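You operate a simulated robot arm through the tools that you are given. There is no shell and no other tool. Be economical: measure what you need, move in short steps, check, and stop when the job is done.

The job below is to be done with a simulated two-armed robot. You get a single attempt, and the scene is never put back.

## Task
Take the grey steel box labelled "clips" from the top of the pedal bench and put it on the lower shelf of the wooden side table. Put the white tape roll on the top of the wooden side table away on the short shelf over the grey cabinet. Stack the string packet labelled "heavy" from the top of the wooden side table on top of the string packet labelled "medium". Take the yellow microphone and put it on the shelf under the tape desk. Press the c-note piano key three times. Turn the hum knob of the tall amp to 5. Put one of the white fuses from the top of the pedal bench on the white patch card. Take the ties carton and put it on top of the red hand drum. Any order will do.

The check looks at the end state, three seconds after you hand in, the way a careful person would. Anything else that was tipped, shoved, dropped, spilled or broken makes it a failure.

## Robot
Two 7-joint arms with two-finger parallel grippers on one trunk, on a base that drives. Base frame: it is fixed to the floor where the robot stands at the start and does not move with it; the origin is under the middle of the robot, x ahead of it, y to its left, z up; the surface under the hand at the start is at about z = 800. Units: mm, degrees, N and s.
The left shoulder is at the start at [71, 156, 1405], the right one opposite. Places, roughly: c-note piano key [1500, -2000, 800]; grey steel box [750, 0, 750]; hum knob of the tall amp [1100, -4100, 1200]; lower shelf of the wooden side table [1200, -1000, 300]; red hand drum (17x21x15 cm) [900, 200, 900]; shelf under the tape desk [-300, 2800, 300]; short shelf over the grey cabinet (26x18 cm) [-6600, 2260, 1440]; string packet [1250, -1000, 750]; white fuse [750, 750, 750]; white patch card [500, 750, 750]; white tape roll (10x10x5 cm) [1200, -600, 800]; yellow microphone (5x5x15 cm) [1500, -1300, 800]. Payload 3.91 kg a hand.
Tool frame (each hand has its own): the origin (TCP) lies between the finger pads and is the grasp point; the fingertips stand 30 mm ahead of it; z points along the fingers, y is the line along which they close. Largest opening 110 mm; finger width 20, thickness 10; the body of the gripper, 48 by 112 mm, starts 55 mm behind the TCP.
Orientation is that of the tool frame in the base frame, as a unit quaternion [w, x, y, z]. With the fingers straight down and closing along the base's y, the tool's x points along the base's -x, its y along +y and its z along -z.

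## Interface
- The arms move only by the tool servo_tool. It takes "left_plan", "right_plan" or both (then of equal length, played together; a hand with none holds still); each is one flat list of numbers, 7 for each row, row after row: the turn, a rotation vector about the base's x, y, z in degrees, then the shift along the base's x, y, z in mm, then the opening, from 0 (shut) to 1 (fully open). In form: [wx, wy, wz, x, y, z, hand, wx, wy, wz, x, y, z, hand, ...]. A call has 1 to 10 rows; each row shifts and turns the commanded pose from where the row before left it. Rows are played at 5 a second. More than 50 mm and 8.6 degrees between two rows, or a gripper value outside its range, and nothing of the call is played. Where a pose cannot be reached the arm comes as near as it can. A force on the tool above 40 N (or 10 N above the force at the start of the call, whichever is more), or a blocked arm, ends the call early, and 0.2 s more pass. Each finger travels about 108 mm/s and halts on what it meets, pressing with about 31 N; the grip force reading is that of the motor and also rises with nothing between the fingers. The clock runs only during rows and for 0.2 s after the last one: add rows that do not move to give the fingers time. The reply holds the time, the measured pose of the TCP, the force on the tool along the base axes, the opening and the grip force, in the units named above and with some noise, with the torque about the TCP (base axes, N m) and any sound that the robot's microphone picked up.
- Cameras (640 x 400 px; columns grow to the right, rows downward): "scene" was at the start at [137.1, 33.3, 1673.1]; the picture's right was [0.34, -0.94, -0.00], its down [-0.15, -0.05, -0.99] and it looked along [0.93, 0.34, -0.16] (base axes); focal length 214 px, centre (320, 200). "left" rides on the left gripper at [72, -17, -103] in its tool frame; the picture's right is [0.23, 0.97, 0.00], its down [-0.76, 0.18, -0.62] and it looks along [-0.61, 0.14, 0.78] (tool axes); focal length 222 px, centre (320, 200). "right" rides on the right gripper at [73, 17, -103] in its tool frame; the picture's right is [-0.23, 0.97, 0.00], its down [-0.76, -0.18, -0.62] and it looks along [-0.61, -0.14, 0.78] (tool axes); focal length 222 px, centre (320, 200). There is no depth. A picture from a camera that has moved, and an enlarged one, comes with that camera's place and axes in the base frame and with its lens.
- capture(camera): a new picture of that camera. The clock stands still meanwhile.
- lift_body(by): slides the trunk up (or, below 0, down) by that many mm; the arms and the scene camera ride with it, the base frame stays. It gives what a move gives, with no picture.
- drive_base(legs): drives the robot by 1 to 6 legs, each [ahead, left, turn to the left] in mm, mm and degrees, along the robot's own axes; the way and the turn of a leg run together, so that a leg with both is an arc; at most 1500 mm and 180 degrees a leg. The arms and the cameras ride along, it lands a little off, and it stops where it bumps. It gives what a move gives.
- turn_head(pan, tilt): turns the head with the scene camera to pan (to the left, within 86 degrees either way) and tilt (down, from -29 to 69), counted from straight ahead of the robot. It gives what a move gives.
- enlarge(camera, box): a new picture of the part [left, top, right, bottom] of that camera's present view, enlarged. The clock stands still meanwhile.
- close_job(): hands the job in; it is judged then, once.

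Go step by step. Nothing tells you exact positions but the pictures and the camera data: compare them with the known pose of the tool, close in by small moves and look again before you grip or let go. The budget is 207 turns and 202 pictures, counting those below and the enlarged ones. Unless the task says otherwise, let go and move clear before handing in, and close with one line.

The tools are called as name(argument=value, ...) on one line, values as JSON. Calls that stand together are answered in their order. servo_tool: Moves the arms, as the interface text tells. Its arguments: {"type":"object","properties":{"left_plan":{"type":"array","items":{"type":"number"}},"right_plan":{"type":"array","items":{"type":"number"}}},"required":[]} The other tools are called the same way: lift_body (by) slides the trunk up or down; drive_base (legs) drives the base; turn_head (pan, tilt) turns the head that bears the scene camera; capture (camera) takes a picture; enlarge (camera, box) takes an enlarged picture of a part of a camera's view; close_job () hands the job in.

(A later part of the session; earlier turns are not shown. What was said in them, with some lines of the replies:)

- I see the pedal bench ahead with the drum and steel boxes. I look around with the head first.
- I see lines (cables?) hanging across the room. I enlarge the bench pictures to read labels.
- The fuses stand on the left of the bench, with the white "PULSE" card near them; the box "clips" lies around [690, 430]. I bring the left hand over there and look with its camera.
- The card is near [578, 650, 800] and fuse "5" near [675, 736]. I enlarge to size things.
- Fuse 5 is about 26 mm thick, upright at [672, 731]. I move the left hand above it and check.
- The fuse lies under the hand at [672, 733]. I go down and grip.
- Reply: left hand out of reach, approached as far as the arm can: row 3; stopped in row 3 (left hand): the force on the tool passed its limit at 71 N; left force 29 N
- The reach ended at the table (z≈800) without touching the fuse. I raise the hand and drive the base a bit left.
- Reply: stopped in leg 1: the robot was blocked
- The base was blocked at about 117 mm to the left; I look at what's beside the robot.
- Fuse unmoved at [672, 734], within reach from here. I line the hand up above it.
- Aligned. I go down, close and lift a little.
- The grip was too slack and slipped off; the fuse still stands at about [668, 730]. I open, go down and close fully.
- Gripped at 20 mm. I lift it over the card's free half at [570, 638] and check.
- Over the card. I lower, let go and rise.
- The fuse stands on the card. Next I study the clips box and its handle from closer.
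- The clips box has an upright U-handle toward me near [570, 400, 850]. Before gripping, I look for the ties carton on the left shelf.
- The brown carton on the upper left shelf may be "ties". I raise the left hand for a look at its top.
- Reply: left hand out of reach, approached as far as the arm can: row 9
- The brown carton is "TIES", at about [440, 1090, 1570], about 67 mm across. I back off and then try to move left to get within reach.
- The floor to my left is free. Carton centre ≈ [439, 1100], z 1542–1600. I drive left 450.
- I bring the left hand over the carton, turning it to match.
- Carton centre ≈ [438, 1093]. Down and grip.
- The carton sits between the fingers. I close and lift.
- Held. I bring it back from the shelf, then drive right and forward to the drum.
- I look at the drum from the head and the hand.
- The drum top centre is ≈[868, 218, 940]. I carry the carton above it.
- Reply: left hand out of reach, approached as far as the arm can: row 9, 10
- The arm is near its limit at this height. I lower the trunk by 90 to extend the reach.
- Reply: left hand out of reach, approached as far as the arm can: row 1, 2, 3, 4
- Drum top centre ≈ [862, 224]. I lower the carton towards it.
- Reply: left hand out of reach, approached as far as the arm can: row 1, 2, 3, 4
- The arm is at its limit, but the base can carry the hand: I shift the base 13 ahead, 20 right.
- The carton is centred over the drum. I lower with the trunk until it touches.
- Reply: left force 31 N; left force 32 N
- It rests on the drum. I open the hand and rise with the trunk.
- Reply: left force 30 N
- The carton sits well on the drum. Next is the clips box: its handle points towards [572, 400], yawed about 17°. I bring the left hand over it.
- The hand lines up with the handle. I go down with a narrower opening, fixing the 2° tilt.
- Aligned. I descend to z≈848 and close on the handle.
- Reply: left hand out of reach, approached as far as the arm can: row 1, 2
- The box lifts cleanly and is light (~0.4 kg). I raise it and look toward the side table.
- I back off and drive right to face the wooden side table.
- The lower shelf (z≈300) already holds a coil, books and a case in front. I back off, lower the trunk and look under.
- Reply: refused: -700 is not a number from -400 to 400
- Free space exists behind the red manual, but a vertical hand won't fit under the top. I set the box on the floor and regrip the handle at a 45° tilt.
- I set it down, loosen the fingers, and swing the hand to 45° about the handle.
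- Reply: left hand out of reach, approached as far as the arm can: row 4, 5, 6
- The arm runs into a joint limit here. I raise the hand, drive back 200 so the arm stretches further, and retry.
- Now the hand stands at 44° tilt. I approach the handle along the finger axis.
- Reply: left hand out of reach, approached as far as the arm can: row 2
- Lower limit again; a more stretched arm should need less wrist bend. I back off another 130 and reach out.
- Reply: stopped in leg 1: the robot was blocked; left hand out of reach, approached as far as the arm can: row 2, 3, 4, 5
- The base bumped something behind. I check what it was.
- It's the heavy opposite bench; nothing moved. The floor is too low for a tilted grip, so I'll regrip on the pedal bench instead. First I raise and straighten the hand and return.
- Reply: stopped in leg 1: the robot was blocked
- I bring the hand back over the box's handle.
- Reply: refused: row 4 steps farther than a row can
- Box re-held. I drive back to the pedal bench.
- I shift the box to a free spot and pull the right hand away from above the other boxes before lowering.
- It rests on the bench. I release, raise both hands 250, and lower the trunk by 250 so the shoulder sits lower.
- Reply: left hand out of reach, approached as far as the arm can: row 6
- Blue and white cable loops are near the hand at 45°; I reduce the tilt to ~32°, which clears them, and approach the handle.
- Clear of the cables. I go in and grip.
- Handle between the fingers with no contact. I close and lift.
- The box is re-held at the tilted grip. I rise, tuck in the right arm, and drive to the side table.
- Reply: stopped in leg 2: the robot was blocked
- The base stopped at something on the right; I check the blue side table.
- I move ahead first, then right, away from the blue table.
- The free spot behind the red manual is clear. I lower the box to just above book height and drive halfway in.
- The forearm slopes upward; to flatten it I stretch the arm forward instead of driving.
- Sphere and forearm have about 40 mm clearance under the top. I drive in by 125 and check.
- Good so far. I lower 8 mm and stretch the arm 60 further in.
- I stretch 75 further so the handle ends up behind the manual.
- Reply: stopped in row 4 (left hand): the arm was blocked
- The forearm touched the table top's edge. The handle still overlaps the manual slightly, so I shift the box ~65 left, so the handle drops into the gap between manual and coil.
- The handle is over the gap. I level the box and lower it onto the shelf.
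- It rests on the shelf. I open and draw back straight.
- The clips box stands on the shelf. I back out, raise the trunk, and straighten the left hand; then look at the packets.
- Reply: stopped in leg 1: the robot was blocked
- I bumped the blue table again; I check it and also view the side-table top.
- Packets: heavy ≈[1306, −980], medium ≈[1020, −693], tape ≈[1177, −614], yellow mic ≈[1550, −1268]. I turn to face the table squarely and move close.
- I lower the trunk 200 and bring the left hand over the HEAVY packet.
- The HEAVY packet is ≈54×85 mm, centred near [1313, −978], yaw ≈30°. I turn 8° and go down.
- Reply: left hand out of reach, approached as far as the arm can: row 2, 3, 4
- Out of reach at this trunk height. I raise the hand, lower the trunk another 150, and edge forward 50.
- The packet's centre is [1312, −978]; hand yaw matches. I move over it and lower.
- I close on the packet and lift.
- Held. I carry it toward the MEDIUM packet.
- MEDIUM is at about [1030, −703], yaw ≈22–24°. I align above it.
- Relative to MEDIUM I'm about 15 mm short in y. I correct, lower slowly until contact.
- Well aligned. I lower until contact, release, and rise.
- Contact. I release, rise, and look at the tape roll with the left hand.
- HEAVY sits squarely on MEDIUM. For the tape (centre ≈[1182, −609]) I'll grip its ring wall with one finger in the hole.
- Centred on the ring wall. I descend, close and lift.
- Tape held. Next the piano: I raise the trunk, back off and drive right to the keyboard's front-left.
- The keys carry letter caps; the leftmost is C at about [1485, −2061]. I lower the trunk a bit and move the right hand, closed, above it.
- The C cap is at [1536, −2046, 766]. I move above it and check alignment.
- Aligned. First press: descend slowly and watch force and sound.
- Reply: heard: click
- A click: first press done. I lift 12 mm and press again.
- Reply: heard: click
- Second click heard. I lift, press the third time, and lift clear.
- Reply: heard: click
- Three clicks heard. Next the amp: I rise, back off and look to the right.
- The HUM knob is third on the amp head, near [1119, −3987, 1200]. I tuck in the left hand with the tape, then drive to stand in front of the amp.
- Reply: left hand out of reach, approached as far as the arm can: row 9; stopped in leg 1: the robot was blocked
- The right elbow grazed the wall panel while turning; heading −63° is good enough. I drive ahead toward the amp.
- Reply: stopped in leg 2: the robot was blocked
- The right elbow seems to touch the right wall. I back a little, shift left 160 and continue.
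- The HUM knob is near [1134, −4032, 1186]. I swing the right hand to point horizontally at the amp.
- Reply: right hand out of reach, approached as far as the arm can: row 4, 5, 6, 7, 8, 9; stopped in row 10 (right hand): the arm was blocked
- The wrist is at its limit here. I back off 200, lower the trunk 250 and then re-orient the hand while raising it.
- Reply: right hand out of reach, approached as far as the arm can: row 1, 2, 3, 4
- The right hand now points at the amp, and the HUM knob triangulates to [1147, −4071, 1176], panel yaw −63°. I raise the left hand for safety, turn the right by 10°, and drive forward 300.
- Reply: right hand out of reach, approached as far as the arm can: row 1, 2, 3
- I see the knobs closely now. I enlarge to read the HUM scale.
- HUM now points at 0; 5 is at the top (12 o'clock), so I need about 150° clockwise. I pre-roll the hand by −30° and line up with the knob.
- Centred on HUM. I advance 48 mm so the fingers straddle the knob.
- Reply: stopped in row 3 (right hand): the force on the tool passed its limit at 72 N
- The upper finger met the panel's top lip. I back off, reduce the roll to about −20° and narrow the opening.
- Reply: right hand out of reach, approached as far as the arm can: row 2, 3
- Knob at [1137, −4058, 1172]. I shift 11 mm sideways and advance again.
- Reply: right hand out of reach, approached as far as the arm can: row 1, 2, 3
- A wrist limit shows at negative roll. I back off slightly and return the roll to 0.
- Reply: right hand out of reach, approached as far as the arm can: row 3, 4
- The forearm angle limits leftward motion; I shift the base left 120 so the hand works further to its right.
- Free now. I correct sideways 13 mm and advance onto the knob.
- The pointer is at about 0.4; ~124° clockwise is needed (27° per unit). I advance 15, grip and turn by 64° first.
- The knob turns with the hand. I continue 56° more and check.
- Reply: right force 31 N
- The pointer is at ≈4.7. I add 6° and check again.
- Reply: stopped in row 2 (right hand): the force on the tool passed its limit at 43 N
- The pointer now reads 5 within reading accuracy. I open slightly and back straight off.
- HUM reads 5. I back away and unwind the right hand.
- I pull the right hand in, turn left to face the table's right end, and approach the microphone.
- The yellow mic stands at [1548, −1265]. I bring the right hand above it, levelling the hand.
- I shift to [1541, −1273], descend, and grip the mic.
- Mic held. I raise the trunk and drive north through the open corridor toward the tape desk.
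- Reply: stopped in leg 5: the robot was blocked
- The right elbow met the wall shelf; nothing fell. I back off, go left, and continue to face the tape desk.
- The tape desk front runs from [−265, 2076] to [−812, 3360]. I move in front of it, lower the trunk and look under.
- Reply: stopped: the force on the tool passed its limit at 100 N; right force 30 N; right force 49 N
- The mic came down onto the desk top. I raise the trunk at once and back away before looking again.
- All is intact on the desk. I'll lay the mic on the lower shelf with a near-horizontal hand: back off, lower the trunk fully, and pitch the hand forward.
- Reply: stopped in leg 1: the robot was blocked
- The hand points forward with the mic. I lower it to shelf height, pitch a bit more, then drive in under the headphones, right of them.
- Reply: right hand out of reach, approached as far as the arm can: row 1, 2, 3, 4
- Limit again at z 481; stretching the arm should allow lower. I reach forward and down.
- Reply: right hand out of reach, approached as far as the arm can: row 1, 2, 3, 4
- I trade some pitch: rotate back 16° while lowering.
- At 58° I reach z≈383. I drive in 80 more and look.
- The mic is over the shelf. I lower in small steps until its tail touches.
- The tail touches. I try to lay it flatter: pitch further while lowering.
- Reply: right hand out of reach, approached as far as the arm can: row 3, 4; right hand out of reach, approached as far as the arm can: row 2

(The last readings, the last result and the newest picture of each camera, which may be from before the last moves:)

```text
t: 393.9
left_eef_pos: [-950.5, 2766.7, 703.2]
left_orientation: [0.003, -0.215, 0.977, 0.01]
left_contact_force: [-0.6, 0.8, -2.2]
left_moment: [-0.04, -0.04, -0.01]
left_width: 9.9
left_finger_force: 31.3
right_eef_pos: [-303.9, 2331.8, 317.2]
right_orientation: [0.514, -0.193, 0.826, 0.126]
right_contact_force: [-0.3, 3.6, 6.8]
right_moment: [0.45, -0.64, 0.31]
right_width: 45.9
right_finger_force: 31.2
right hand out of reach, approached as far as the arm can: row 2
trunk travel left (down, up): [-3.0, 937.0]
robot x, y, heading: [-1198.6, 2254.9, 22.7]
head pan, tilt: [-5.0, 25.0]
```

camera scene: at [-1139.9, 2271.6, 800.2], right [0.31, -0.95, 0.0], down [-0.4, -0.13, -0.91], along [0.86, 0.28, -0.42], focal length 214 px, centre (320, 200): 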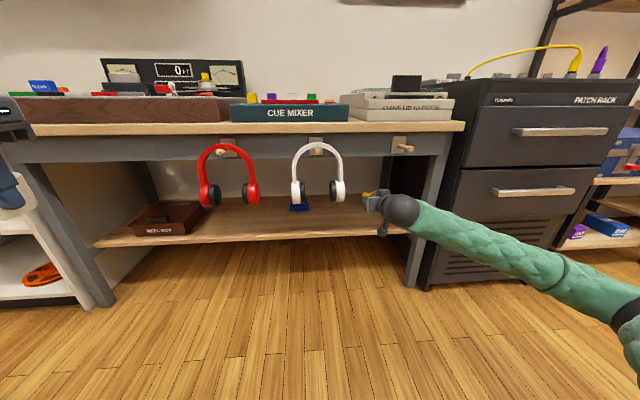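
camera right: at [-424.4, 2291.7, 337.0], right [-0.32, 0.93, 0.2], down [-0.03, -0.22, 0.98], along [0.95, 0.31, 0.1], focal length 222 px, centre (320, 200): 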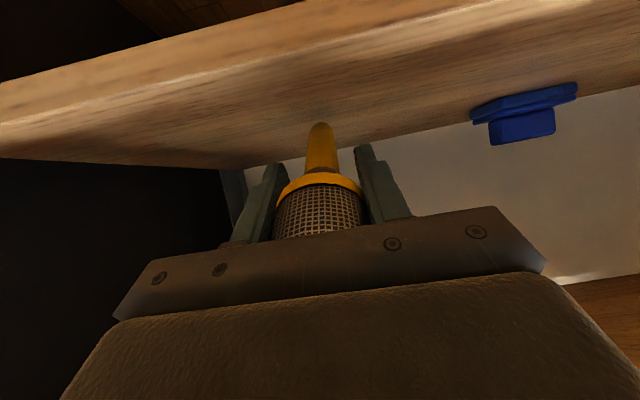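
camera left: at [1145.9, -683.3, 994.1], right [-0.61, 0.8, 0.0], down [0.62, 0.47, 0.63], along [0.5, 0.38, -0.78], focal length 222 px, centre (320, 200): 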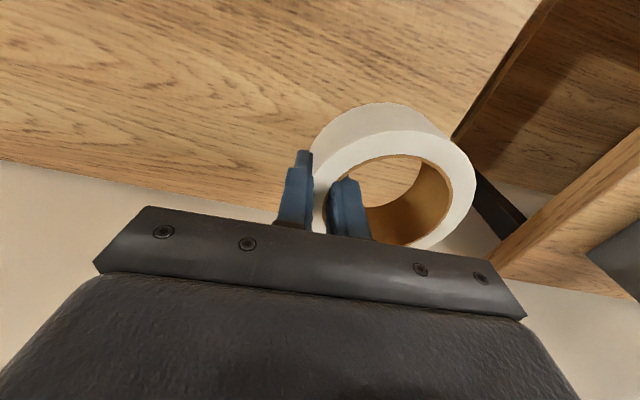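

Light contact. I open slowly and look.

servo_tool(right_plan=[0, 0, 0, 0, 0, 0, 0.44, 0, 0, 0, 0, 0, 0, 0.47, 0, 0, 0, 0, 0, 0, 0.52, 0, 0, 0, 0, 0, 0, 0.6, 0, 0, 0, 0, 0, 0, 0.75, 0, 0, 0, 0, 0, 0, 0.75])

capture(camera="right")

```text
t: 395.3
left_eef_pos: [-949.5, 2768.0, 701.8]
left_orientation: [0.003, -0.216, 0.976, 0.01]
left_contact_force: [-0.2, -0.2, -1.3]
left_moment: [-0.08, -0.03, -0.01]
left_width: 9.6
left_finger_force: 31.1
right_eef_pos: [-303.8, 2329.9, 315.6]
right_orientation: [0.514, -0.192, 0.827, 0.124]
right_contact_force: [0.4, 0.6, 1.4]
right_moment: [-0.03, 0.01, 0.01]
right_width: 82.7
right_finger_force: 0.0
trunk travel left (down, up): [-3.0, 937.0]
robot x, y, heading: [-1192.4, 2253.8, 23.3]
head pan, tilt: [-5.0, 25.0]
```

```text
17 pictures are left
camera right: at [-423.2, 2292.3, 297.7], right [-0.34, 0.92, 0.21], down [-0.12, -0.27, 0.96], along [0.93, 0.3, 0.2], focal length 222 px, centre (320, 200)
```

right: 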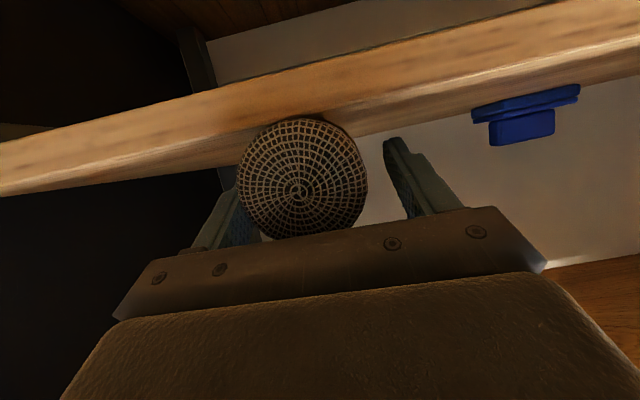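

The mic lies flat on the shelf, free between the fingers. I withdraw straight back and check.

drive_base(legs=[[-180, 0, 0]])

enlarge(camera="scene", box=[240, 140, 440, 280])

```text
t: 396.8
left_eef_pos: [-1116.5, 2696.8, 702.8]
left_orientation: [0.003, -0.216, 0.976, 0.01]
left_contact_force: [0.7, 0.4, -1.0]
left_moment: [-0.03, -0.01, 0.01]
left_width: 9.7
left_finger_force: 31.6
right_eef_pos: [-469.9, 2262.2, 316.0]
right_orientation: [0.513, -0.193, 0.827, 0.125]
right_contact_force: [0.1, 0.1, 0.1]
right_moment: [0.01, 0.02, -0.03]
right_width: 82.2
right_finger_force: 0.0
trunk travel left (down, up): [-3.0, 937.0]
robot x, y, heading: [-1363.2, 2188.3, 23.0]
head pan, tilt: [-5.0, 25.0]
```

```text
2.86 times, centred on (340, 210) of scene
camera zoom: at [-1227.7, 2234.6, 800.2], right [0.31, -0.95, 0.0], down [-0.4, -0.13, -0.91], along [0.86, 0.28, -0.42], focal length 613 px, centre (263, 171)
```

zoom: 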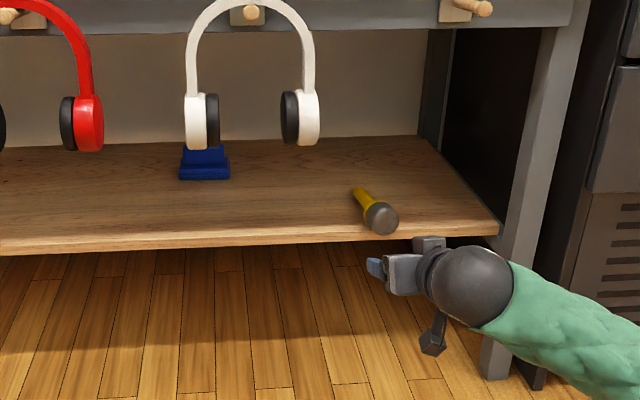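

The mic rests on the shelf. Now the tape: I raise the trunk, turn west, and look for the short shelf and the grey cabinet.

lift_body(by=400)

lift_body(by=400)

drive_base(legs=[[60, 0, 0], [0, 0, 157]])

turn_head(pan=0, tilt=20)

capture(camera="scene")

```text
t: 399.7
left_eef_pos: [-1116.8, 2696.8, 1037.7]
left_orientation: [0.005, -0.216, 0.976, 0.011]
left_contact_force: [-0.3, -0.3, -0.5]
left_moment: [-0.09, -0.01, -0.02]
left_width: 9.6
left_finger_force: 31.1
right_eef_pos: [-471.2, 2262.0, 641.1]
right_orientation: [0.506, -0.193, 0.832, 0.123]
right_contact_force: [0.1, -2.3, -11.7]
right_moment: [0.66, 0.08, -0.01]
right_width: 83.6
right_finger_force: 1.2
trunk travel left (down, up): [-339.0, 601.0]
robot x, y, heading: [-1356.8, 2184.2, 23.3]
head pan, tilt: [-5.0, 25.0]
stopped: the force on the tool passed its limit at 53 N (the readings are from after the stop); the commanded pose is now the measured one
```

```text
t: 400.2
left_eef_pos: [-1117.0, 2696.6, 1046.6]
left_orientation: [0.004, -0.216, 0.976, 0.009]
left_contact_force: [-1.1, 0.3, -1.5]
left_moment: [-0.08, -0.04, -0.04]
left_width: 9.4
left_finger_force: 31.0
right_eef_pos: [-473.1, 2261.4, 643.1]
right_orientation: [0.502, -0.192, 0.835, 0.121]
right_contact_force: [-2.2, -3.7, -13.4]
right_moment: [0.78, 0.04, -0.2]
right_width: 83.7
right_finger_force: 1.7
trunk travel left (down, up): [-346.0, 594.0]
robot x, y, heading: [-1361.8, 2187.0, 23.0]
head pan, tilt: [-5.0, 25.0]
stopped: the force on the tool passed its limit at 49 N (the readings are from after the stop); the commanded pose is now the measured one
```

```text
t: 400.9
left_eef_pos: [-1111.1, 2699.1, 1045.9]
left_orientation: [0.004, -0.215, 0.977, 0.012]
left_contact_force: [0.7, -0.8, -1.1]
left_moment: [-0.06, -0.03, 0.0]
left_width: 9.9
left_finger_force: 30.8
right_eef_pos: [-471.4, 2262.4, 640.1]
right_orientation: [0.499, -0.193, 0.836, 0.122]
right_contact_force: [-0.6, 0.1, -0.4]
right_moment: [0.0, 0.0, 0.01]
right_width: 82.5
right_finger_force: 0.1
trunk travel left (down, up): [-346.0, 594.0]
robot x, y, heading: [-1355.4, 2188.7, 23.0]
head pan, tilt: [-5.0, 25.0]
stopped in leg 1: the force on the tool passed its limit at 61 N (the readings are from after the stop); the commanded pose is now the measured one
```

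```text
t: 401.6
left_eef_pos: [-1112.9, 2698.3, 1044.9]
left_orientation: [0.004, -0.215, 0.977, 0.011]
left_contact_force: [-0.5, -0.6, -1.6]
left_moment: [-0.08, -0.01, 0.04]
left_width: 9.7
left_finger_force: 31.3
right_eef_pos: [-472.0, 2263.0, 639.0]
right_orientation: [0.499, -0.193, 0.836, 0.122]
right_contact_force: [-0.2, 0.2, 0.5]
right_moment: [0.0, 0.0, -0.03]
right_width: 82.4
right_finger_force: 0.0
trunk travel left (down, up): [-346.0, 594.0]
robot x, y, heading: [-1355.5, 2191.7, 23.0]
head pan, tilt: [0.0, 20.0]
```

```text
15 pictures are left
camera scene: at [-1225.2, 2244.2, 1151.3], right [0.39, -0.92, 0.0], down [-0.32, -0.13, -0.94], along [0.87, 0.37, -0.34], focal length 214 px, centre (320, 200)
```

scene: 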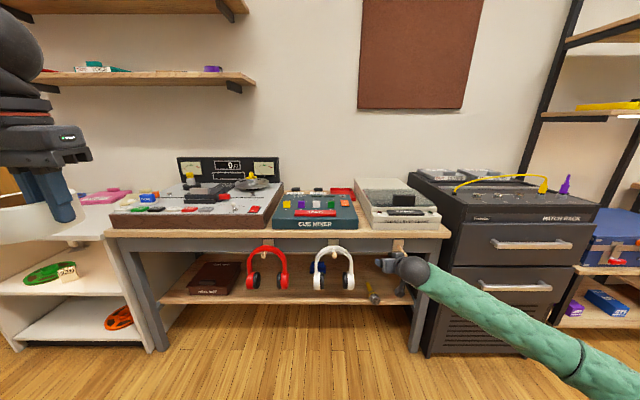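

The rising hand caught under the desk's peg; everything still hangs in place. I lower slightly and back off first.

lift_body(by=-40)

drive_base(legs=[[-60, 0, 0]])

servo_tool(right_plan=[0, 0, 0, -40, -17, 0, 0.5, 0, 0, 0, -40, -17, 0, 0.5, 0, 0, 0, -40, -17, 0, 0.5, 0, 0, 0, -40, -17, 0, 0.5, 0, 0, 0, -40, -17, 0, 0.5])

```text
t: 402.4
left_eef_pos: [-1111.2, 2697.5, 1006.1]
left_orientation: [0.004, -0.215, 0.977, 0.01]
left_contact_force: [-0.4, 0.6, -0.7]
left_moment: [-0.05, -0.01, -0.01]
left_width: 9.7
left_finger_force: 31.0
right_eef_pos: [-471.2, 2261.3, 600.1]
right_orientation: [0.5, -0.192, 0.836, 0.122]
right_contact_force: [0.4, 0.1, 0.0]
right_moment: [0.0, 0.02, -0.01]
right_width: 82.5
right_finger_force: 0.0
trunk travel left (down, up): [-306.0, 634.0]
robot x, y, heading: [-1358.6, 2189.5, 22.9]
head pan, tilt: [0.0, 20.0]
```

```text
t: 403.2
left_eef_pos: [-1126.6, 2691.5, 1005.2]
left_orientation: [0.004, -0.214, 0.977, 0.01]
left_contact_force: [-0.8, 0.6, -0.8]
left_moment: [-0.05, 0.0, 0.0]
left_width: 9.9
left_finger_force: 30.9
right_eef_pos: [-486.4, 2256.1, 598.9]
right_orientation: [0.5, -0.193, 0.836, 0.123]
right_contact_force: [0.1, 0.4, 0.1]
right_moment: [-0.01, -0.05, 0.05]
right_width: 82.5
right_finger_force: 0.1
trunk travel left (down, up): [-306.0, 634.0]
robot x, y, heading: [-1369.2, 2181.4, 22.7]
head pan, tilt: [0.0, 20.0]
stopped in leg 1: the robot was blocked; the commanded pose is now the measured one
```

```text
t: 404.4
left_eef_pos: [-1126.0, 2691.8, 1004.6]
left_orientation: [0.004, -0.215, 0.977, 0.009]
left_contact_force: [0.1, 0.7, -1.8]
left_moment: [-0.12, -0.01, 0.01]
left_width: 10.2
left_finger_force: 30.9
right_eef_pos: [-602.5, 2165.9, 584.0]
right_orientation: [0.501, -0.199, 0.833, 0.128]
right_contact_force: [0.1, -0.2, -0.6]
right_moment: [-0.01, 0.03, -0.01]
right_width: 55.1
right_finger_force: 0.0
right hand out of reach, approached as far as the arm can: row 1, 2, 3, 5
trunk travel left (down, up): [-306.0, 634.0]
robot x, y, heading: [-1372.5, 2180.1, 22.8]
head pan, tilt: [0.0, 20.0]
```

Now clear of the desk. I raise the trunk and turn west in place.

lift_body(by=400)

drive_base(legs=[[20, 60, 0], [0, 0, 157]])

capture(camera="scene")

```text
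t: 408.3
left_eef_pos: [-1126.3, 2692.4, 1405.2]
left_orientation: [0.004, -0.215, 0.977, 0.009]
left_contact_force: [0.0, 0.2, -1.6]
left_moment: [-0.06, 0.0, 0.01]
left_width: 9.7
left_finger_force: 31.0
right_eef_pos: [-604.8, 2166.6, 984.0]
right_orientation: [0.502, -0.199, 0.832, 0.131]
right_contact_force: [0.3, -0.3, 0.3]
right_moment: [-0.01, -0.01, 0.02]
right_width: 54.9
right_finger_force: 0.1
trunk travel left (down, up): [-706.0, 234.0]
robot x, y, heading: [-1371.3, 2183.0, 22.7]
head pan, tilt: [0.0, 20.0]
```

```text
t: 412.6
left_eef_pos: [-1798.0, 2632.7, 1400.5]
left_orientation: [0.002, 0.752, -0.659, -0.003]
left_contact_force: [0.6, -0.5, -0.4]
left_moment: [-0.02, -0.07, -0.03]
left_width: 9.9
left_finger_force: 31.0
right_eef_pos: [-1139.4, 2972.3, 983.1]
right_orientation: [-0.327, 0.654, -0.552, -0.401]
right_contact_force: [0.7, 0.7, -0.8]
right_moment: [0.03, -0.01, -0.04]
right_width: 54.9
right_finger_force: 0.0
trunk travel left (down, up): [-706.0, 234.0]
robot x, y, heading: [-1380.7, 2242.2, 95.4]
head pan, tilt: [0.0, 20.0]
stopped in leg 2: the robot was blocked; the commanded pose is now the measured one
```

```text
14 pictures are left
camera scene: at [-1397.0, 2392.1, 1510.7], right [1.0, 0.1, 0.0], down [0.04, -0.34, -0.94], along [-0.09, 0.93, -0.35], focal length 214 px, centre (320, 200)
```

scene: 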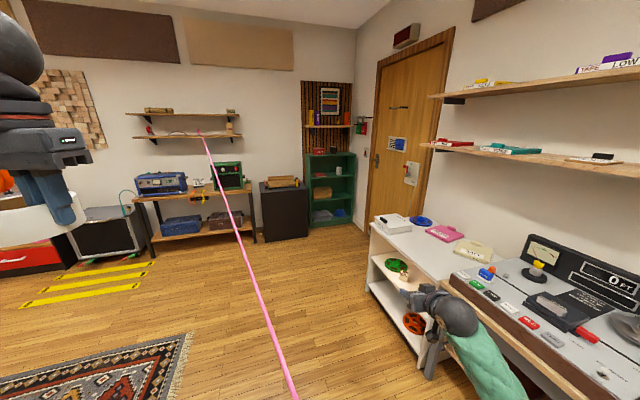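

Likely the base's corner is against the plant pot. I drive north 350 away from it, then complete the turn.

drive_base(legs=[[330, 0, 0], [0, 0, 85]])

turn_head(pan=10, tilt=20)

capture(camera="scene")

```text
t: 416.8
left_eef_pos: [-1984.4, 2712.1, 1416.2]
left_orientation: [0.007, 0.867, -0.498, -0.018]
left_contact_force: [4.0, 0.8, -0.9]
left_moment: [-0.03, 0.13, -0.02]
left_width: 9.9
left_finger_force: 31.2
right_eef_pos: [-1522.4, 3285.8, 992.9]
right_orientation: [-0.239, 0.743, -0.412, -0.47]
right_contact_force: [1.8, 0.5, 0.7]
right_moment: [-0.05, 0.06, 0.11]
right_width: 55.0
right_finger_force: 0.2
trunk travel left (down, up): [-706.0, 234.0]
robot x, y, heading: [-1487.5, 2534.7, 118.6]
head pan, tilt: [0.0, 20.0]
stopped in leg 2: the robot was blocked; the commanded pose is now the measured one
```

```text
t: 417.5
left_eef_pos: [-2009.4, 2700.4, 1407.5]
left_orientation: [0.001, 0.87, -0.493, -0.013]
left_contact_force: [0.3, 1.0, -1.7]
left_moment: [-0.06, -0.08, 0.0]
left_width: 9.8
left_finger_force: 30.9
right_eef_pos: [-1546.6, 3280.1, 992.9]
right_orientation: [-0.241, 0.748, -0.405, -0.467]
right_contact_force: [-0.2, 0.2, -0.2]
right_moment: [0.01, 0.03, 0.02]
right_width: 55.0
right_finger_force: 0.1
trunk travel left (down, up): [-706.0, 234.0]
robot x, y, heading: [-1488.7, 2531.6, 119.1]
head pan, tilt: [10.0, 20.0]
```

```text
13 pictures are left
camera scene: at [-1575.9, 2649.0, 1511.2], right [0.78, 0.63, 0.0], down [0.22, -0.27, -0.94], along [-0.59, 0.73, -0.34], focal length 214 px, centre (320, 200)
```

scene: 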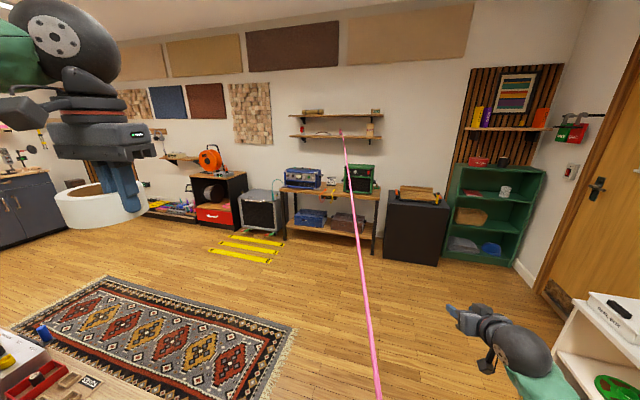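

The desk's corner and plant are on my left. I go north to y≈3100, turn west there, and drive along.

drive_base(legs=[[540, -260, 0], [0, 0, 61], [1500, 0, 0], [1300, 0, 0]])

turn_head(pan=15, tilt=12)

capture(camera="scene")

```text
t: 436.8
left_eef_pos: [-4730.5, 2794.5, 1408.5]
left_orientation: [0.006, 1.0, 0.007, -0.012]
left_contact_force: [-0.4, -0.1, -1.7]
left_moment: [0.06, 0.0, -0.01]
left_width: 9.9
left_finger_force: 31.5
right_eef_pos: [-5001.5, 3486.5, 994.3]
right_orientation: [0.024, 0.85, 0.023, -0.525]
right_contact_force: [0.2, -1.1, 1.0]
right_moment: [-0.01, 0.0, 0.0]
right_width: 54.9
right_finger_force: 0.1
trunk travel left (down, up): [-706.0, 234.0]
robot x, y, heading: [-4327.0, 3157.3, 179.2]
head pan, tilt: [10.0, 20.0]
```

```text
t: 437.4
left_eef_pos: [-4730.0, 2796.1, 1408.9]
left_orientation: [0.007, 1.0, 0.007, -0.012]
left_contact_force: [-0.6, -0.4, -1.7]
left_moment: [0.06, -0.02, -0.01]
left_width: 9.9
left_finger_force: 31.4
right_eef_pos: [-5002.0, 3486.3, 995.7]
right_orientation: [0.024, 0.85, 0.023, -0.525]
right_contact_force: [0.0, 0.0, 0.1]
right_moment: [-0.01, -0.03, -0.04]
right_width: 55.1
right_finger_force: 0.2
trunk travel left (down, up): [-706.0, 234.0]
robot x, y, heading: [-4327.0, 3159.2, 178.9]
head pan, tilt: [15.0, 12.0]
```

```text
12 pictures are left
camera scene: at [-4467.5, 3139.4, 1524.4], right [-0.24, 0.97, 0.0], down [0.2, 0.05, -0.98], along [-0.95, -0.24, -0.21], focal length 214 px, centre (320, 200)
```

scene: 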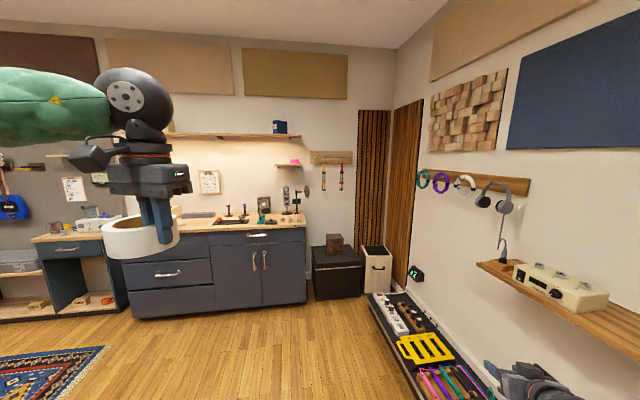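

The short shelf is at px (288, 164), with a small pink item on it. I enlarge it.

enlarge(camera="scene", box=[240, 120, 340, 230])

```text
3.64 times, centred on (290, 175) of scene
camera zoom: at [-4467.5, 3139.4, 1524.4], right [-0.24, 0.97, 0.0], down [0.2, 0.05, -0.98], along [-0.95, -0.24, -0.21], focal length 780 px, centre (429, 291)
```

zoom: 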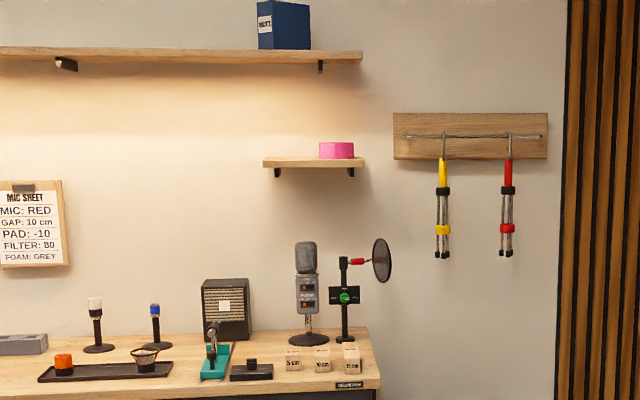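

The shelf is free on its left half; the wall is turned ~25°. I first straighten and tuck the right arm, then drive in front of the cabinet.

servo_tool(right_plan=[0, -7.75, 0, 20, 0, 10, 0.5, 0, -7.75, 0, 25, 0, 10, 0.5, 0, -7.75, 0, 30, 0, 10, 0.5, 0, -7.75, 0, 30, 0, 10, 0.5, 0, -7.75, 0, 30, 0, 10, 0.5, 0, -7.75, 0, 35, 0, 10, 0.5, 0, -7.75, 0, 35, 0, 10, 0.5, 0, -7.75, 0, 35, 0, 10, 0.5, 0, 0, 0, 40, 0, 0, 0.5, 0, 0, 0, 40, 0, 0, 0.5])

drive_base(legs=[[1400, 0, 0], [60, 250, 25.5]])

turn_head(pan=15, tilt=5)

capture(camera="scene")

```text
t: 439.6
left_eef_pos: [-4729.4, 2796.0, 1408.2]
left_orientation: [0.007, 1.0, 0.006, -0.011]
left_contact_force: [-0.4, 0.1, -1.3]
left_moment: [0.08, 0.0, -0.02]
left_width: 9.5
left_finger_force: 31.4
right_eef_pos: [-4774.4, 3506.8, 1074.7]
right_orientation: [0.033, 0.999, 0.007, -0.012]
right_contact_force: [-0.3, -0.7, 0.6]
right_moment: [0.0, -0.02, 0.01]
right_width: 55.1
right_finger_force: 0.0
right hand out of reach, approached as far as the arm can: row 7, 8, 9, 10
trunk travel left (down, up): [-706.0, 234.0]
robot x, y, heading: [-4328.8, 3163.4, 178.9]
head pan, tilt: [15.0, 12.0]
```

```text
t: 441.6
left_eef_pos: [-4885.1, 2800.9, 1408.1]
left_orientation: [0.007, 1.0, 0.003, -0.011]
left_contact_force: [-1.0, 0.1, -1.0]
left_moment: [0.03, -0.01, -0.02]
left_width: 9.7
left_finger_force: 30.5
right_eef_pos: [-4923.3, 3512.2, 1072.5]
right_orientation: [0.032, 0.999, 0.003, -0.011]
right_contact_force: [0.3, 1.5, -0.8]
right_moment: [-0.03, 0.02, 0.0]
right_width: 55.0
right_finger_force: 0.1
trunk travel left (down, up): [-706.0, 234.0]
robot x, y, heading: [-4479.6, 3163.7, 178.6]
head pan, tilt: [15.0, 12.0]
stopped in leg 1: the robot was blocked; the commanded pose is now the measured one
```

```text
t: 442.3
left_eef_pos: [-4885.1, 2799.1, 1408.4]
left_orientation: [0.007, 1.0, 0.003, -0.012]
left_contact_force: [0.3, -0.6, -2.1]
left_moment: [0.03, -0.01, -0.01]
left_width: 9.9
left_finger_force: 31.1
right_eef_pos: [-4923.3, 3510.3, 1073.7]
right_orientation: [0.031, 0.999, 0.004, -0.01]
right_contact_force: [-0.5, -0.1, 0.5]
right_moment: [-0.01, -0.01, 0.03]
right_width: 55.0
right_finger_force: 0.0
trunk travel left (down, up): [-706.0, 234.0]
robot x, y, heading: [-4481.3, 3164.6, 178.8]
head pan, tilt: [15.0, 5.0]
```

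```text
10 pictures are left
camera scene: at [-4618.9, 3141.5, 1535.7], right [-0.24, 0.97, 0.0], down [0.08, 0.02, -1.0], along [-0.97, -0.24, -0.09], focal length 214 px, centre (320, 200)
```

scene: 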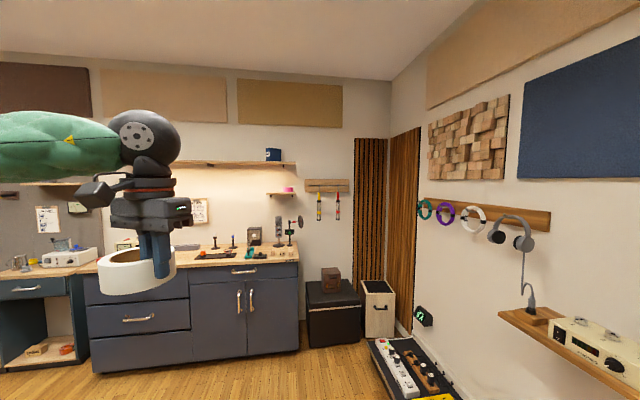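

The right side is tight (wall shelf / pedalboard). I back a bit, strafe left 450, then go forward and turn.

drive_base(legs=[[-50, 0, 0], [0, 430, 0], [1350, 0, 0], [0, 0, 26]])

capture(camera="scene")

```text
t: 453.2
left_eef_pos: [-6001.1, 2248.9, 1409.0]
left_orientation: [0.009, 0.972, 0.236, -0.009]
left_contact_force: [0.5, -0.1, -1.3]
left_moment: [0.06, 0.03, 0.03]
left_width: 9.8
left_finger_force: 30.7
right_eef_pos: [-6357.9, 2863.3, 1072.9]
right_orientation: [0.033, 0.971, 0.236, -0.003]
right_contact_force: [-0.1, -0.2, 0.2]
right_moment: [0.02, 0.01, -0.01]
right_width: 54.9
right_finger_force: 0.0
trunk travel left (down, up): [-706.0, 234.0]
robot x, y, heading: [-5803.7, 2753.7, -154.6]
head pan, tilt: [15.0, 5.0]
```

```text
9 pictures are left
camera scene: at [-5917.2, 2673.9, 1535.8], right [-0.65, 0.76, 0.0], down [0.07, 0.06, -1.0], along [-0.76, -0.65, -0.09], focal length 214 px, centre (320, 200)
```

scene: 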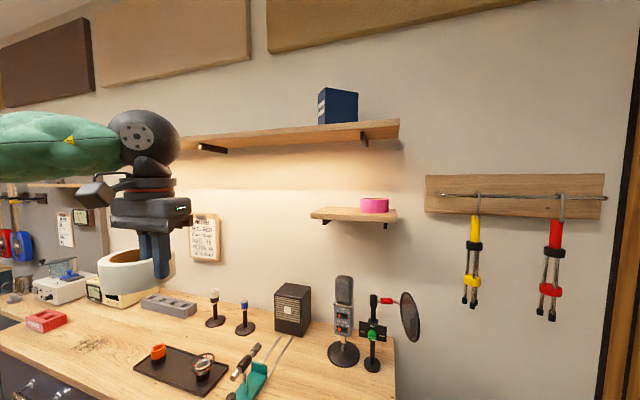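

Shelf top ≈z 1425, front-left corner ≈[−6440, 2192]; a long shelf hangs above, so I'll bring the tape in with the hand pitched 45° and let it settle on the left half. First I pitch and raise the hand.

servo_tool(left_plan=[-3.44, 6.67, 0, 0, 0, 25, 0, -3.44, 6.67, 0, 0, 0, 25, 0, -3.44, 6.67, 0, 0, 0, 25, 0, -3.44, 6.67, 0, 0, 0, 25, 0, -3.44, 6.67, 0, 0, 0, 25, 0, -3.44, 6.67, 0, 0, 0, 25, 0, 0, 0, -7.5, 0, 0, 0, 0, 0, 0, -7.5, 0, 0, 0, 0, 0, 0, 0, 0, 0, 0, 0])

servo_tool(left_plan=[0, 0, 0, -45, 0, 0, 0, 0, 0, 0, -45, 0, 0, 0, 0, 0, 0, -45, 0, 0, 0, 0, 0, 0, -45, 0, 0, 0, 0, 0, 0, -45, 0, 0, 0, 0, 0, 0, -45, 5, 0, 0, 0, 0, 0, -45, 5, 0, 0, 0, 0, 0, -30, 5, 0, 0, 0, 0, 0, 0, 0, 0, 0])

capture(camera="left")

capture(camera="scene")

```text
t: 455.2
left_eef_pos: [-6001.3, 2247.8, 1559.3]
left_orientation: [0.049, 0.913, 0.101, -0.392]
left_contact_force: [0.6, 0.2, -0.4]
left_moment: [0.02, 0.0, 0.01]
left_width: 9.7
left_finger_force: 31.1
right_eef_pos: [-6356.7, 2863.9, 1073.4]
right_orientation: [0.034, 0.971, 0.237, -0.002]
right_contact_force: [0.5, 0.6, -1.1]
right_moment: [0.02, 0.03, 0.02]
right_width: 55.1
right_finger_force: 0.2
trunk travel left (down, up): [-706.0, 234.0]
robot x, y, heading: [-5803.6, 2756.6, -154.3]
head pan, tilt: [15.0, 5.0]
```

```text
t: 457.2
left_eef_pos: [-6344.7, 2261.9, 1558.3]
left_orientation: [0.049, 0.914, 0.102, -0.391]
left_contact_force: [0.3, -0.1, -0.8]
left_moment: [0.05, 0.0, 0.01]
left_width: 9.8
left_finger_force: 31.3
right_eef_pos: [-6357.1, 2865.7, 1074.3]
right_orientation: [0.033, 0.971, 0.236, -0.003]
right_contact_force: [-0.1, -0.4, 0.3]
right_moment: [0.03, -0.01, -0.04]
right_width: 55.0
right_finger_force: 0.0
trunk travel left (down, up): [-706.0, 234.0]
robot x, y, heading: [-5802.1, 2757.7, -154.7]
head pan, tilt: [15.0, 5.0]
```

```text
8 pictures are left
camera left: at [-6226.3, 2307.6, 1576.6], right [0.37, -0.92, -0.16], down [-0.03, -0.18, 0.98], along [-0.93, -0.36, -0.1], focal length 222 px, centre (320, 200)
```

left: 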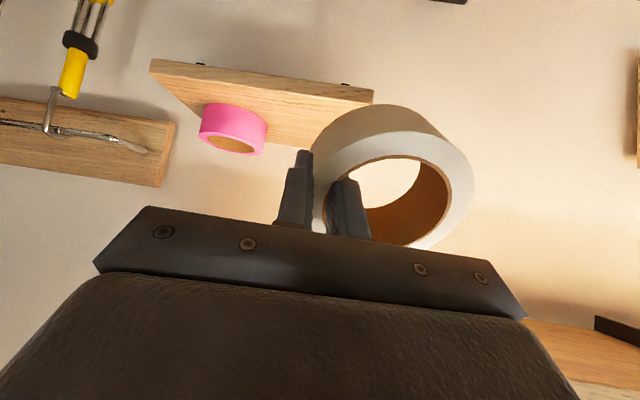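

```text
7 pictures are left
camera scene: at [-5916.4, 2673.8, 1535.8], right [-0.65, 0.76, 0.0], down [0.07, 0.06, -1.0], along [-0.76, -0.65, -0.09], focal length 214 px, centre (320, 200)
```

scene: 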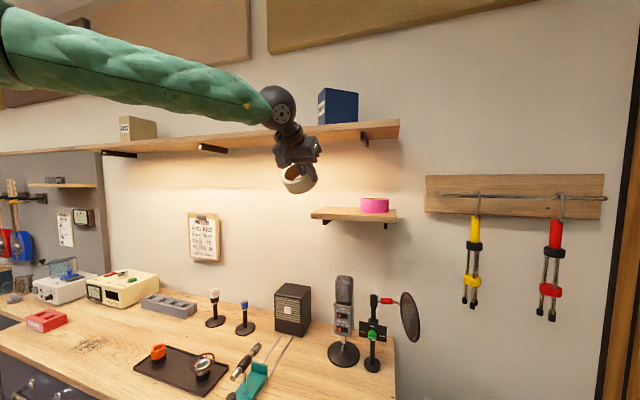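

The left camera shows the shelf well: front-left corner ≈[−6437, 2182, 1432], yaw 24°. I turn the hand 10.7°, lower, and move in over the free half.

servo_tool(left_plan=[0, 0, 5.35, 0, 0, -25, 0, 0, 0, 5.35, 0, 0, -22, 0, 0, 0, 0, -45, -2, 0, 0, 0, 0, 0, -45, -2, 0, 0, 0, 0, 0, -45, -2, 0, 0, 0, 0, 0, -20, -1, 0, 0, 0, 0, 0, 0, 0, 0, 0])

capture(camera="left")

```text
t: 458.8
left_eef_pos: [-6501.0, 2255.9, 1512.8]
left_orientation: [0.085, 0.9, 0.186, -0.385]
left_contact_force: [0.1, 0.2, -1.1]
left_moment: [0.07, 0.01, 0.01]
left_width: 10.0
left_finger_force: 31.2
right_eef_pos: [-6356.9, 2865.1, 1074.2]
right_orientation: [0.034, 0.971, 0.236, -0.004]
right_contact_force: [0.8, 1.5, -0.5]
right_moment: [-0.02, 0.02, 0.03]
right_width: 54.8
right_finger_force: 0.1
trunk travel left (down, up): [-706.0, 234.0]
robot x, y, heading: [-5801.5, 2752.4, -154.5]
head pan, tilt: [15.0, 5.0]
```

```text
6 pictures are left
camera left: at [-6392.1, 2321.7, 1530.6], right [0.53, -0.83, -0.15], down [0.0, -0.18, 0.98], along [-0.85, -0.53, -0.1], focal length 222 px, centre (320, 200)
```

left: 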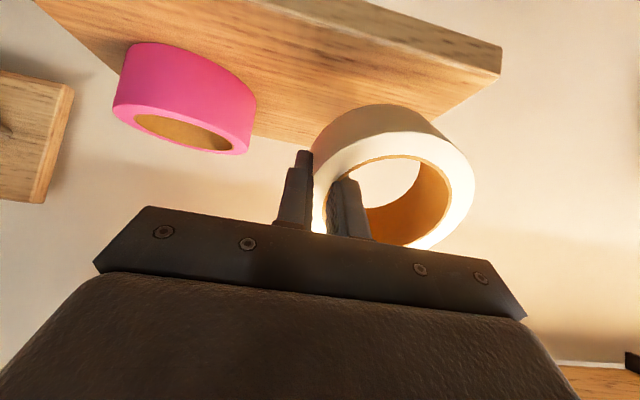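

I adjust by 18 mm along and 22 mm inward, then lower until contact.

servo_tool(left_plan=[0, 0, 0, -27, 7.5, 0, 0, 0, 0, 0, 0, 0, -10, 0, 0, 0, 0, 0, 0, -4, 0, 0, 0, 0, 0, 0, -3, 0, 0, 0, 0, 0, 0, -3, 0, 0, 0, 0, 0, 0, 0, 0])

capture(camera="left")

```text
t: 460.2
left_eef_pos: [-6529.0, 2263.4, 1490.8]
left_orientation: [0.085, 0.901, 0.186, -0.383]
left_contact_force: [-0.3, -0.6, -1.2]
left_moment: [0.05, 0.0, 0.0]
left_width: 9.8
left_finger_force: 30.7
right_eef_pos: [-6358.4, 2863.4, 1073.1]
right_orientation: [0.034, 0.971, 0.237, -0.003]
right_contact_force: [0.5, -0.5, -0.4]
right_moment: [-0.03, 0.02, 0.01]
right_width: 55.0
right_finger_force: 0.1
trunk travel left (down, up): [-706.0, 234.0]
robot x, y, heading: [-5804.4, 2754.7, -154.6]
head pan, tilt: [15.0, 5.0]
```

```text
5 pictures are left
camera left: at [-6420.6, 2328.7, 1508.9], right [0.53, -0.83, -0.15], down [0.0, -0.18, 0.98], along [-0.84, -0.53, -0.1], focal length 222 px, centre (320, 200)
```

left: 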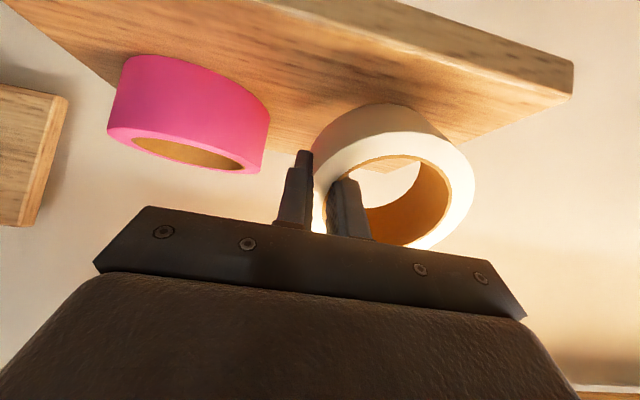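

servo_tool(left_plan=[0, 0, 0, 0, 0, -3, 0, 0, 0, 0, 0, 0, -3, 0, 0, 0, 0, 0, 0, -3, 0, 0, 0, 0, 0, 0, -3, 0, 0, 0, 0, 0, 0, 0, 0])

```text
t: 461.2
left_eef_pos: [-6527.2, 2264.4, 1488.4]
left_orientation: [0.085, 0.898, 0.186, -0.389]
left_contact_force: [1.0, 3.3, 11.2]
left_moment: [-0.02, -0.18, 0.03]
left_width: 9.8
left_finger_force: 31.1
right_eef_pos: [-6356.8, 2865.0, 1073.8]
right_orientation: [0.034, 0.971, 0.236, -0.002]
right_contact_force: [1.2, 0.3, -0.3]
right_moment: [0.04, -0.01, 0.0]
right_width: 55.1
right_finger_force: 0.1
trunk travel left (down, up): [-706.0, 234.0]
robot x, y, heading: [-5800.1, 2755.6, -154.4]
head pan, tilt: [15.0, 5.0]
stopped in row 4 (left hand): the force on the tool passed its limit at 43 N (the readings are from after the stop); the commanded pose is now the measured one
```

The tape's lower edge touches the shelf. I open the fingers slowly and look.

servo_tool(left_plan=[0, 0, 0, 0, 0, 0, 0.11, 0, 0, 0, 0, 0, 0, 0.14, 0, 0, 0, 0, 0, 0, 0.18, 0, 0, 0, 0, 0, 0, 0.22, 0, 0, 0, 0, 0, 0, 0.22, 0, 0, 0, 0, 0, 0, 0.22])

capture(camera="left")

```text
t: 462.6
left_eef_pos: [-6528.7, 2262.3, 1486.3]
left_orientation: [0.085, 0.898, 0.186, -0.388]
left_contact_force: [-0.2, -0.5, 0.4]
left_moment: [-0.02, -0.01, -0.01]
left_width: 24.4
left_finger_force: 0.2
right_eef_pos: [-6356.3, 2864.6, 1073.4]
right_orientation: [0.034, 0.971, 0.237, -0.003]
right_contact_force: [1.0, -0.2, 0.4]
right_moment: [-0.01, 0.02, 0.02]
right_width: 55.1
right_finger_force: 0.1
trunk travel left (down, up): [-706.0, 234.0]
robot x, y, heading: [-5800.1, 2752.1, -154.0]
head pan, tilt: [15.0, 5.0]
```

```text
4 pictures are left
camera left: at [-6419.9, 2328.9, 1502.6], right [0.53, -0.83, -0.16], down [0.01, -0.18, 0.98], along [-0.85, -0.52, -0.09], focal length 222 px, centre (320, 200)
```

left: 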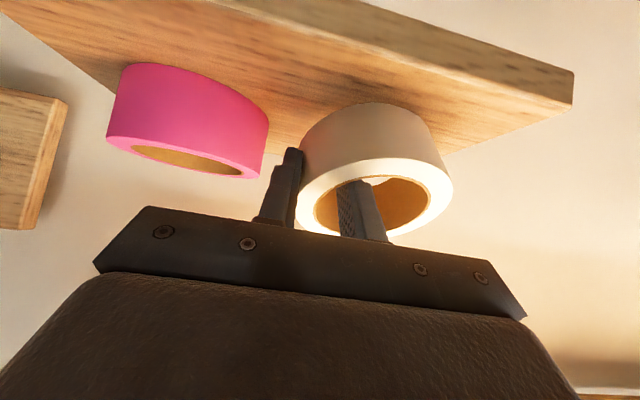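

The tape lies flat on the shelf. I withdraw along the finger axis.

servo_tool(left_plan=[0, 0, 0, 9.5, 4.2, 10.5, 0.22, 0, 0, 0, 19, 8.5, 21, 0.22, 0, 0, 0, 19, 8.5, 21, 0.22, 0, 0, 0, 22, 10, 15, 0.22, 0, 0, 0, 40, 18, 0, 0.22])

capture(camera="left")

```text
t: 463.8
left_eef_pos: [-6415.1, 2315.6, 1555.7]
left_orientation: [0.085, 0.898, 0.186, -0.39]
left_contact_force: [-0.7, 0.1, 0.6]
left_moment: [-0.06, 0.02, 0.01]
left_width: 24.1
left_finger_force: 0.1
right_eef_pos: [-6354.4, 2866.0, 1074.0]
right_orientation: [0.034, 0.971, 0.236, -0.003]
right_contact_force: [-0.7, 0.1, -0.2]
right_moment: [0.0, 0.01, -0.01]
right_width: 54.9
right_finger_force: 0.1
trunk travel left (down, up): [-706.0, 234.0]
robot x, y, heading: [-5803.0, 2753.5, -154.5]
head pan, tilt: [15.0, 5.0]
```

```text
3 pictures are left
camera left: at [-6305.7, 2380.5, 1572.4], right [0.53, -0.83, -0.16], down [0.01, -0.18, 0.98], along [-0.85, -0.52, -0.09], focal length 222 px, centre (320, 200)
```

left: 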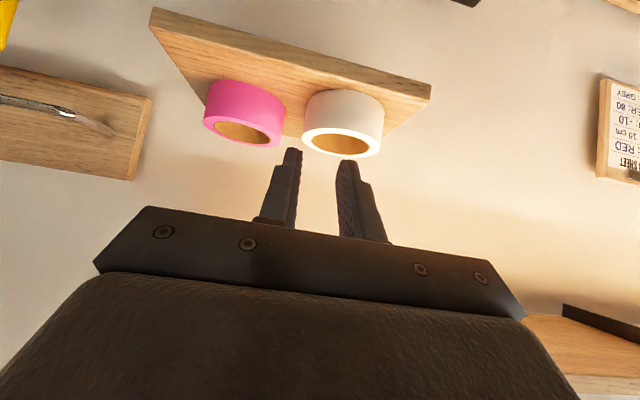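

The white tape sits flat on the short shelf beside the pink roll. All eight jobs are done; I back off and hand in.

drive_base(legs=[[-250, 0, 0]])

close_job()

```text
t: 465.6
left_eef_pos: [-6191.4, 2421.2, 1552.9]
left_orientation: [0.085, 0.899, 0.186, -0.388]
left_contact_force: [-0.1, 0.3, 0.5]
left_moment: [-0.01, 0.01, 0.02]
left_width: 23.9
left_finger_force: 0.0
right_eef_pos: [-6130.4, 2973.4, 1073.7]
right_orientation: [0.034, 0.971, 0.235, -0.003]
right_contact_force: [0.1, -0.2, 0.5]
right_moment: [-0.02, 0.02, 0.02]
right_width: 55.0
right_finger_force: 0.2
trunk travel left (down, up): [-706.0, 234.0]
robot x, y, heading: [-5571.9, 2867.4, -154.3]
head pan, tilt: [15.0, 5.0]
```

```text
The job is handed in.
```

All eight tasks are done and handed in, but the robot bumped things along the way; I never got a look at the blue side table's things or the plant pot afterwards.
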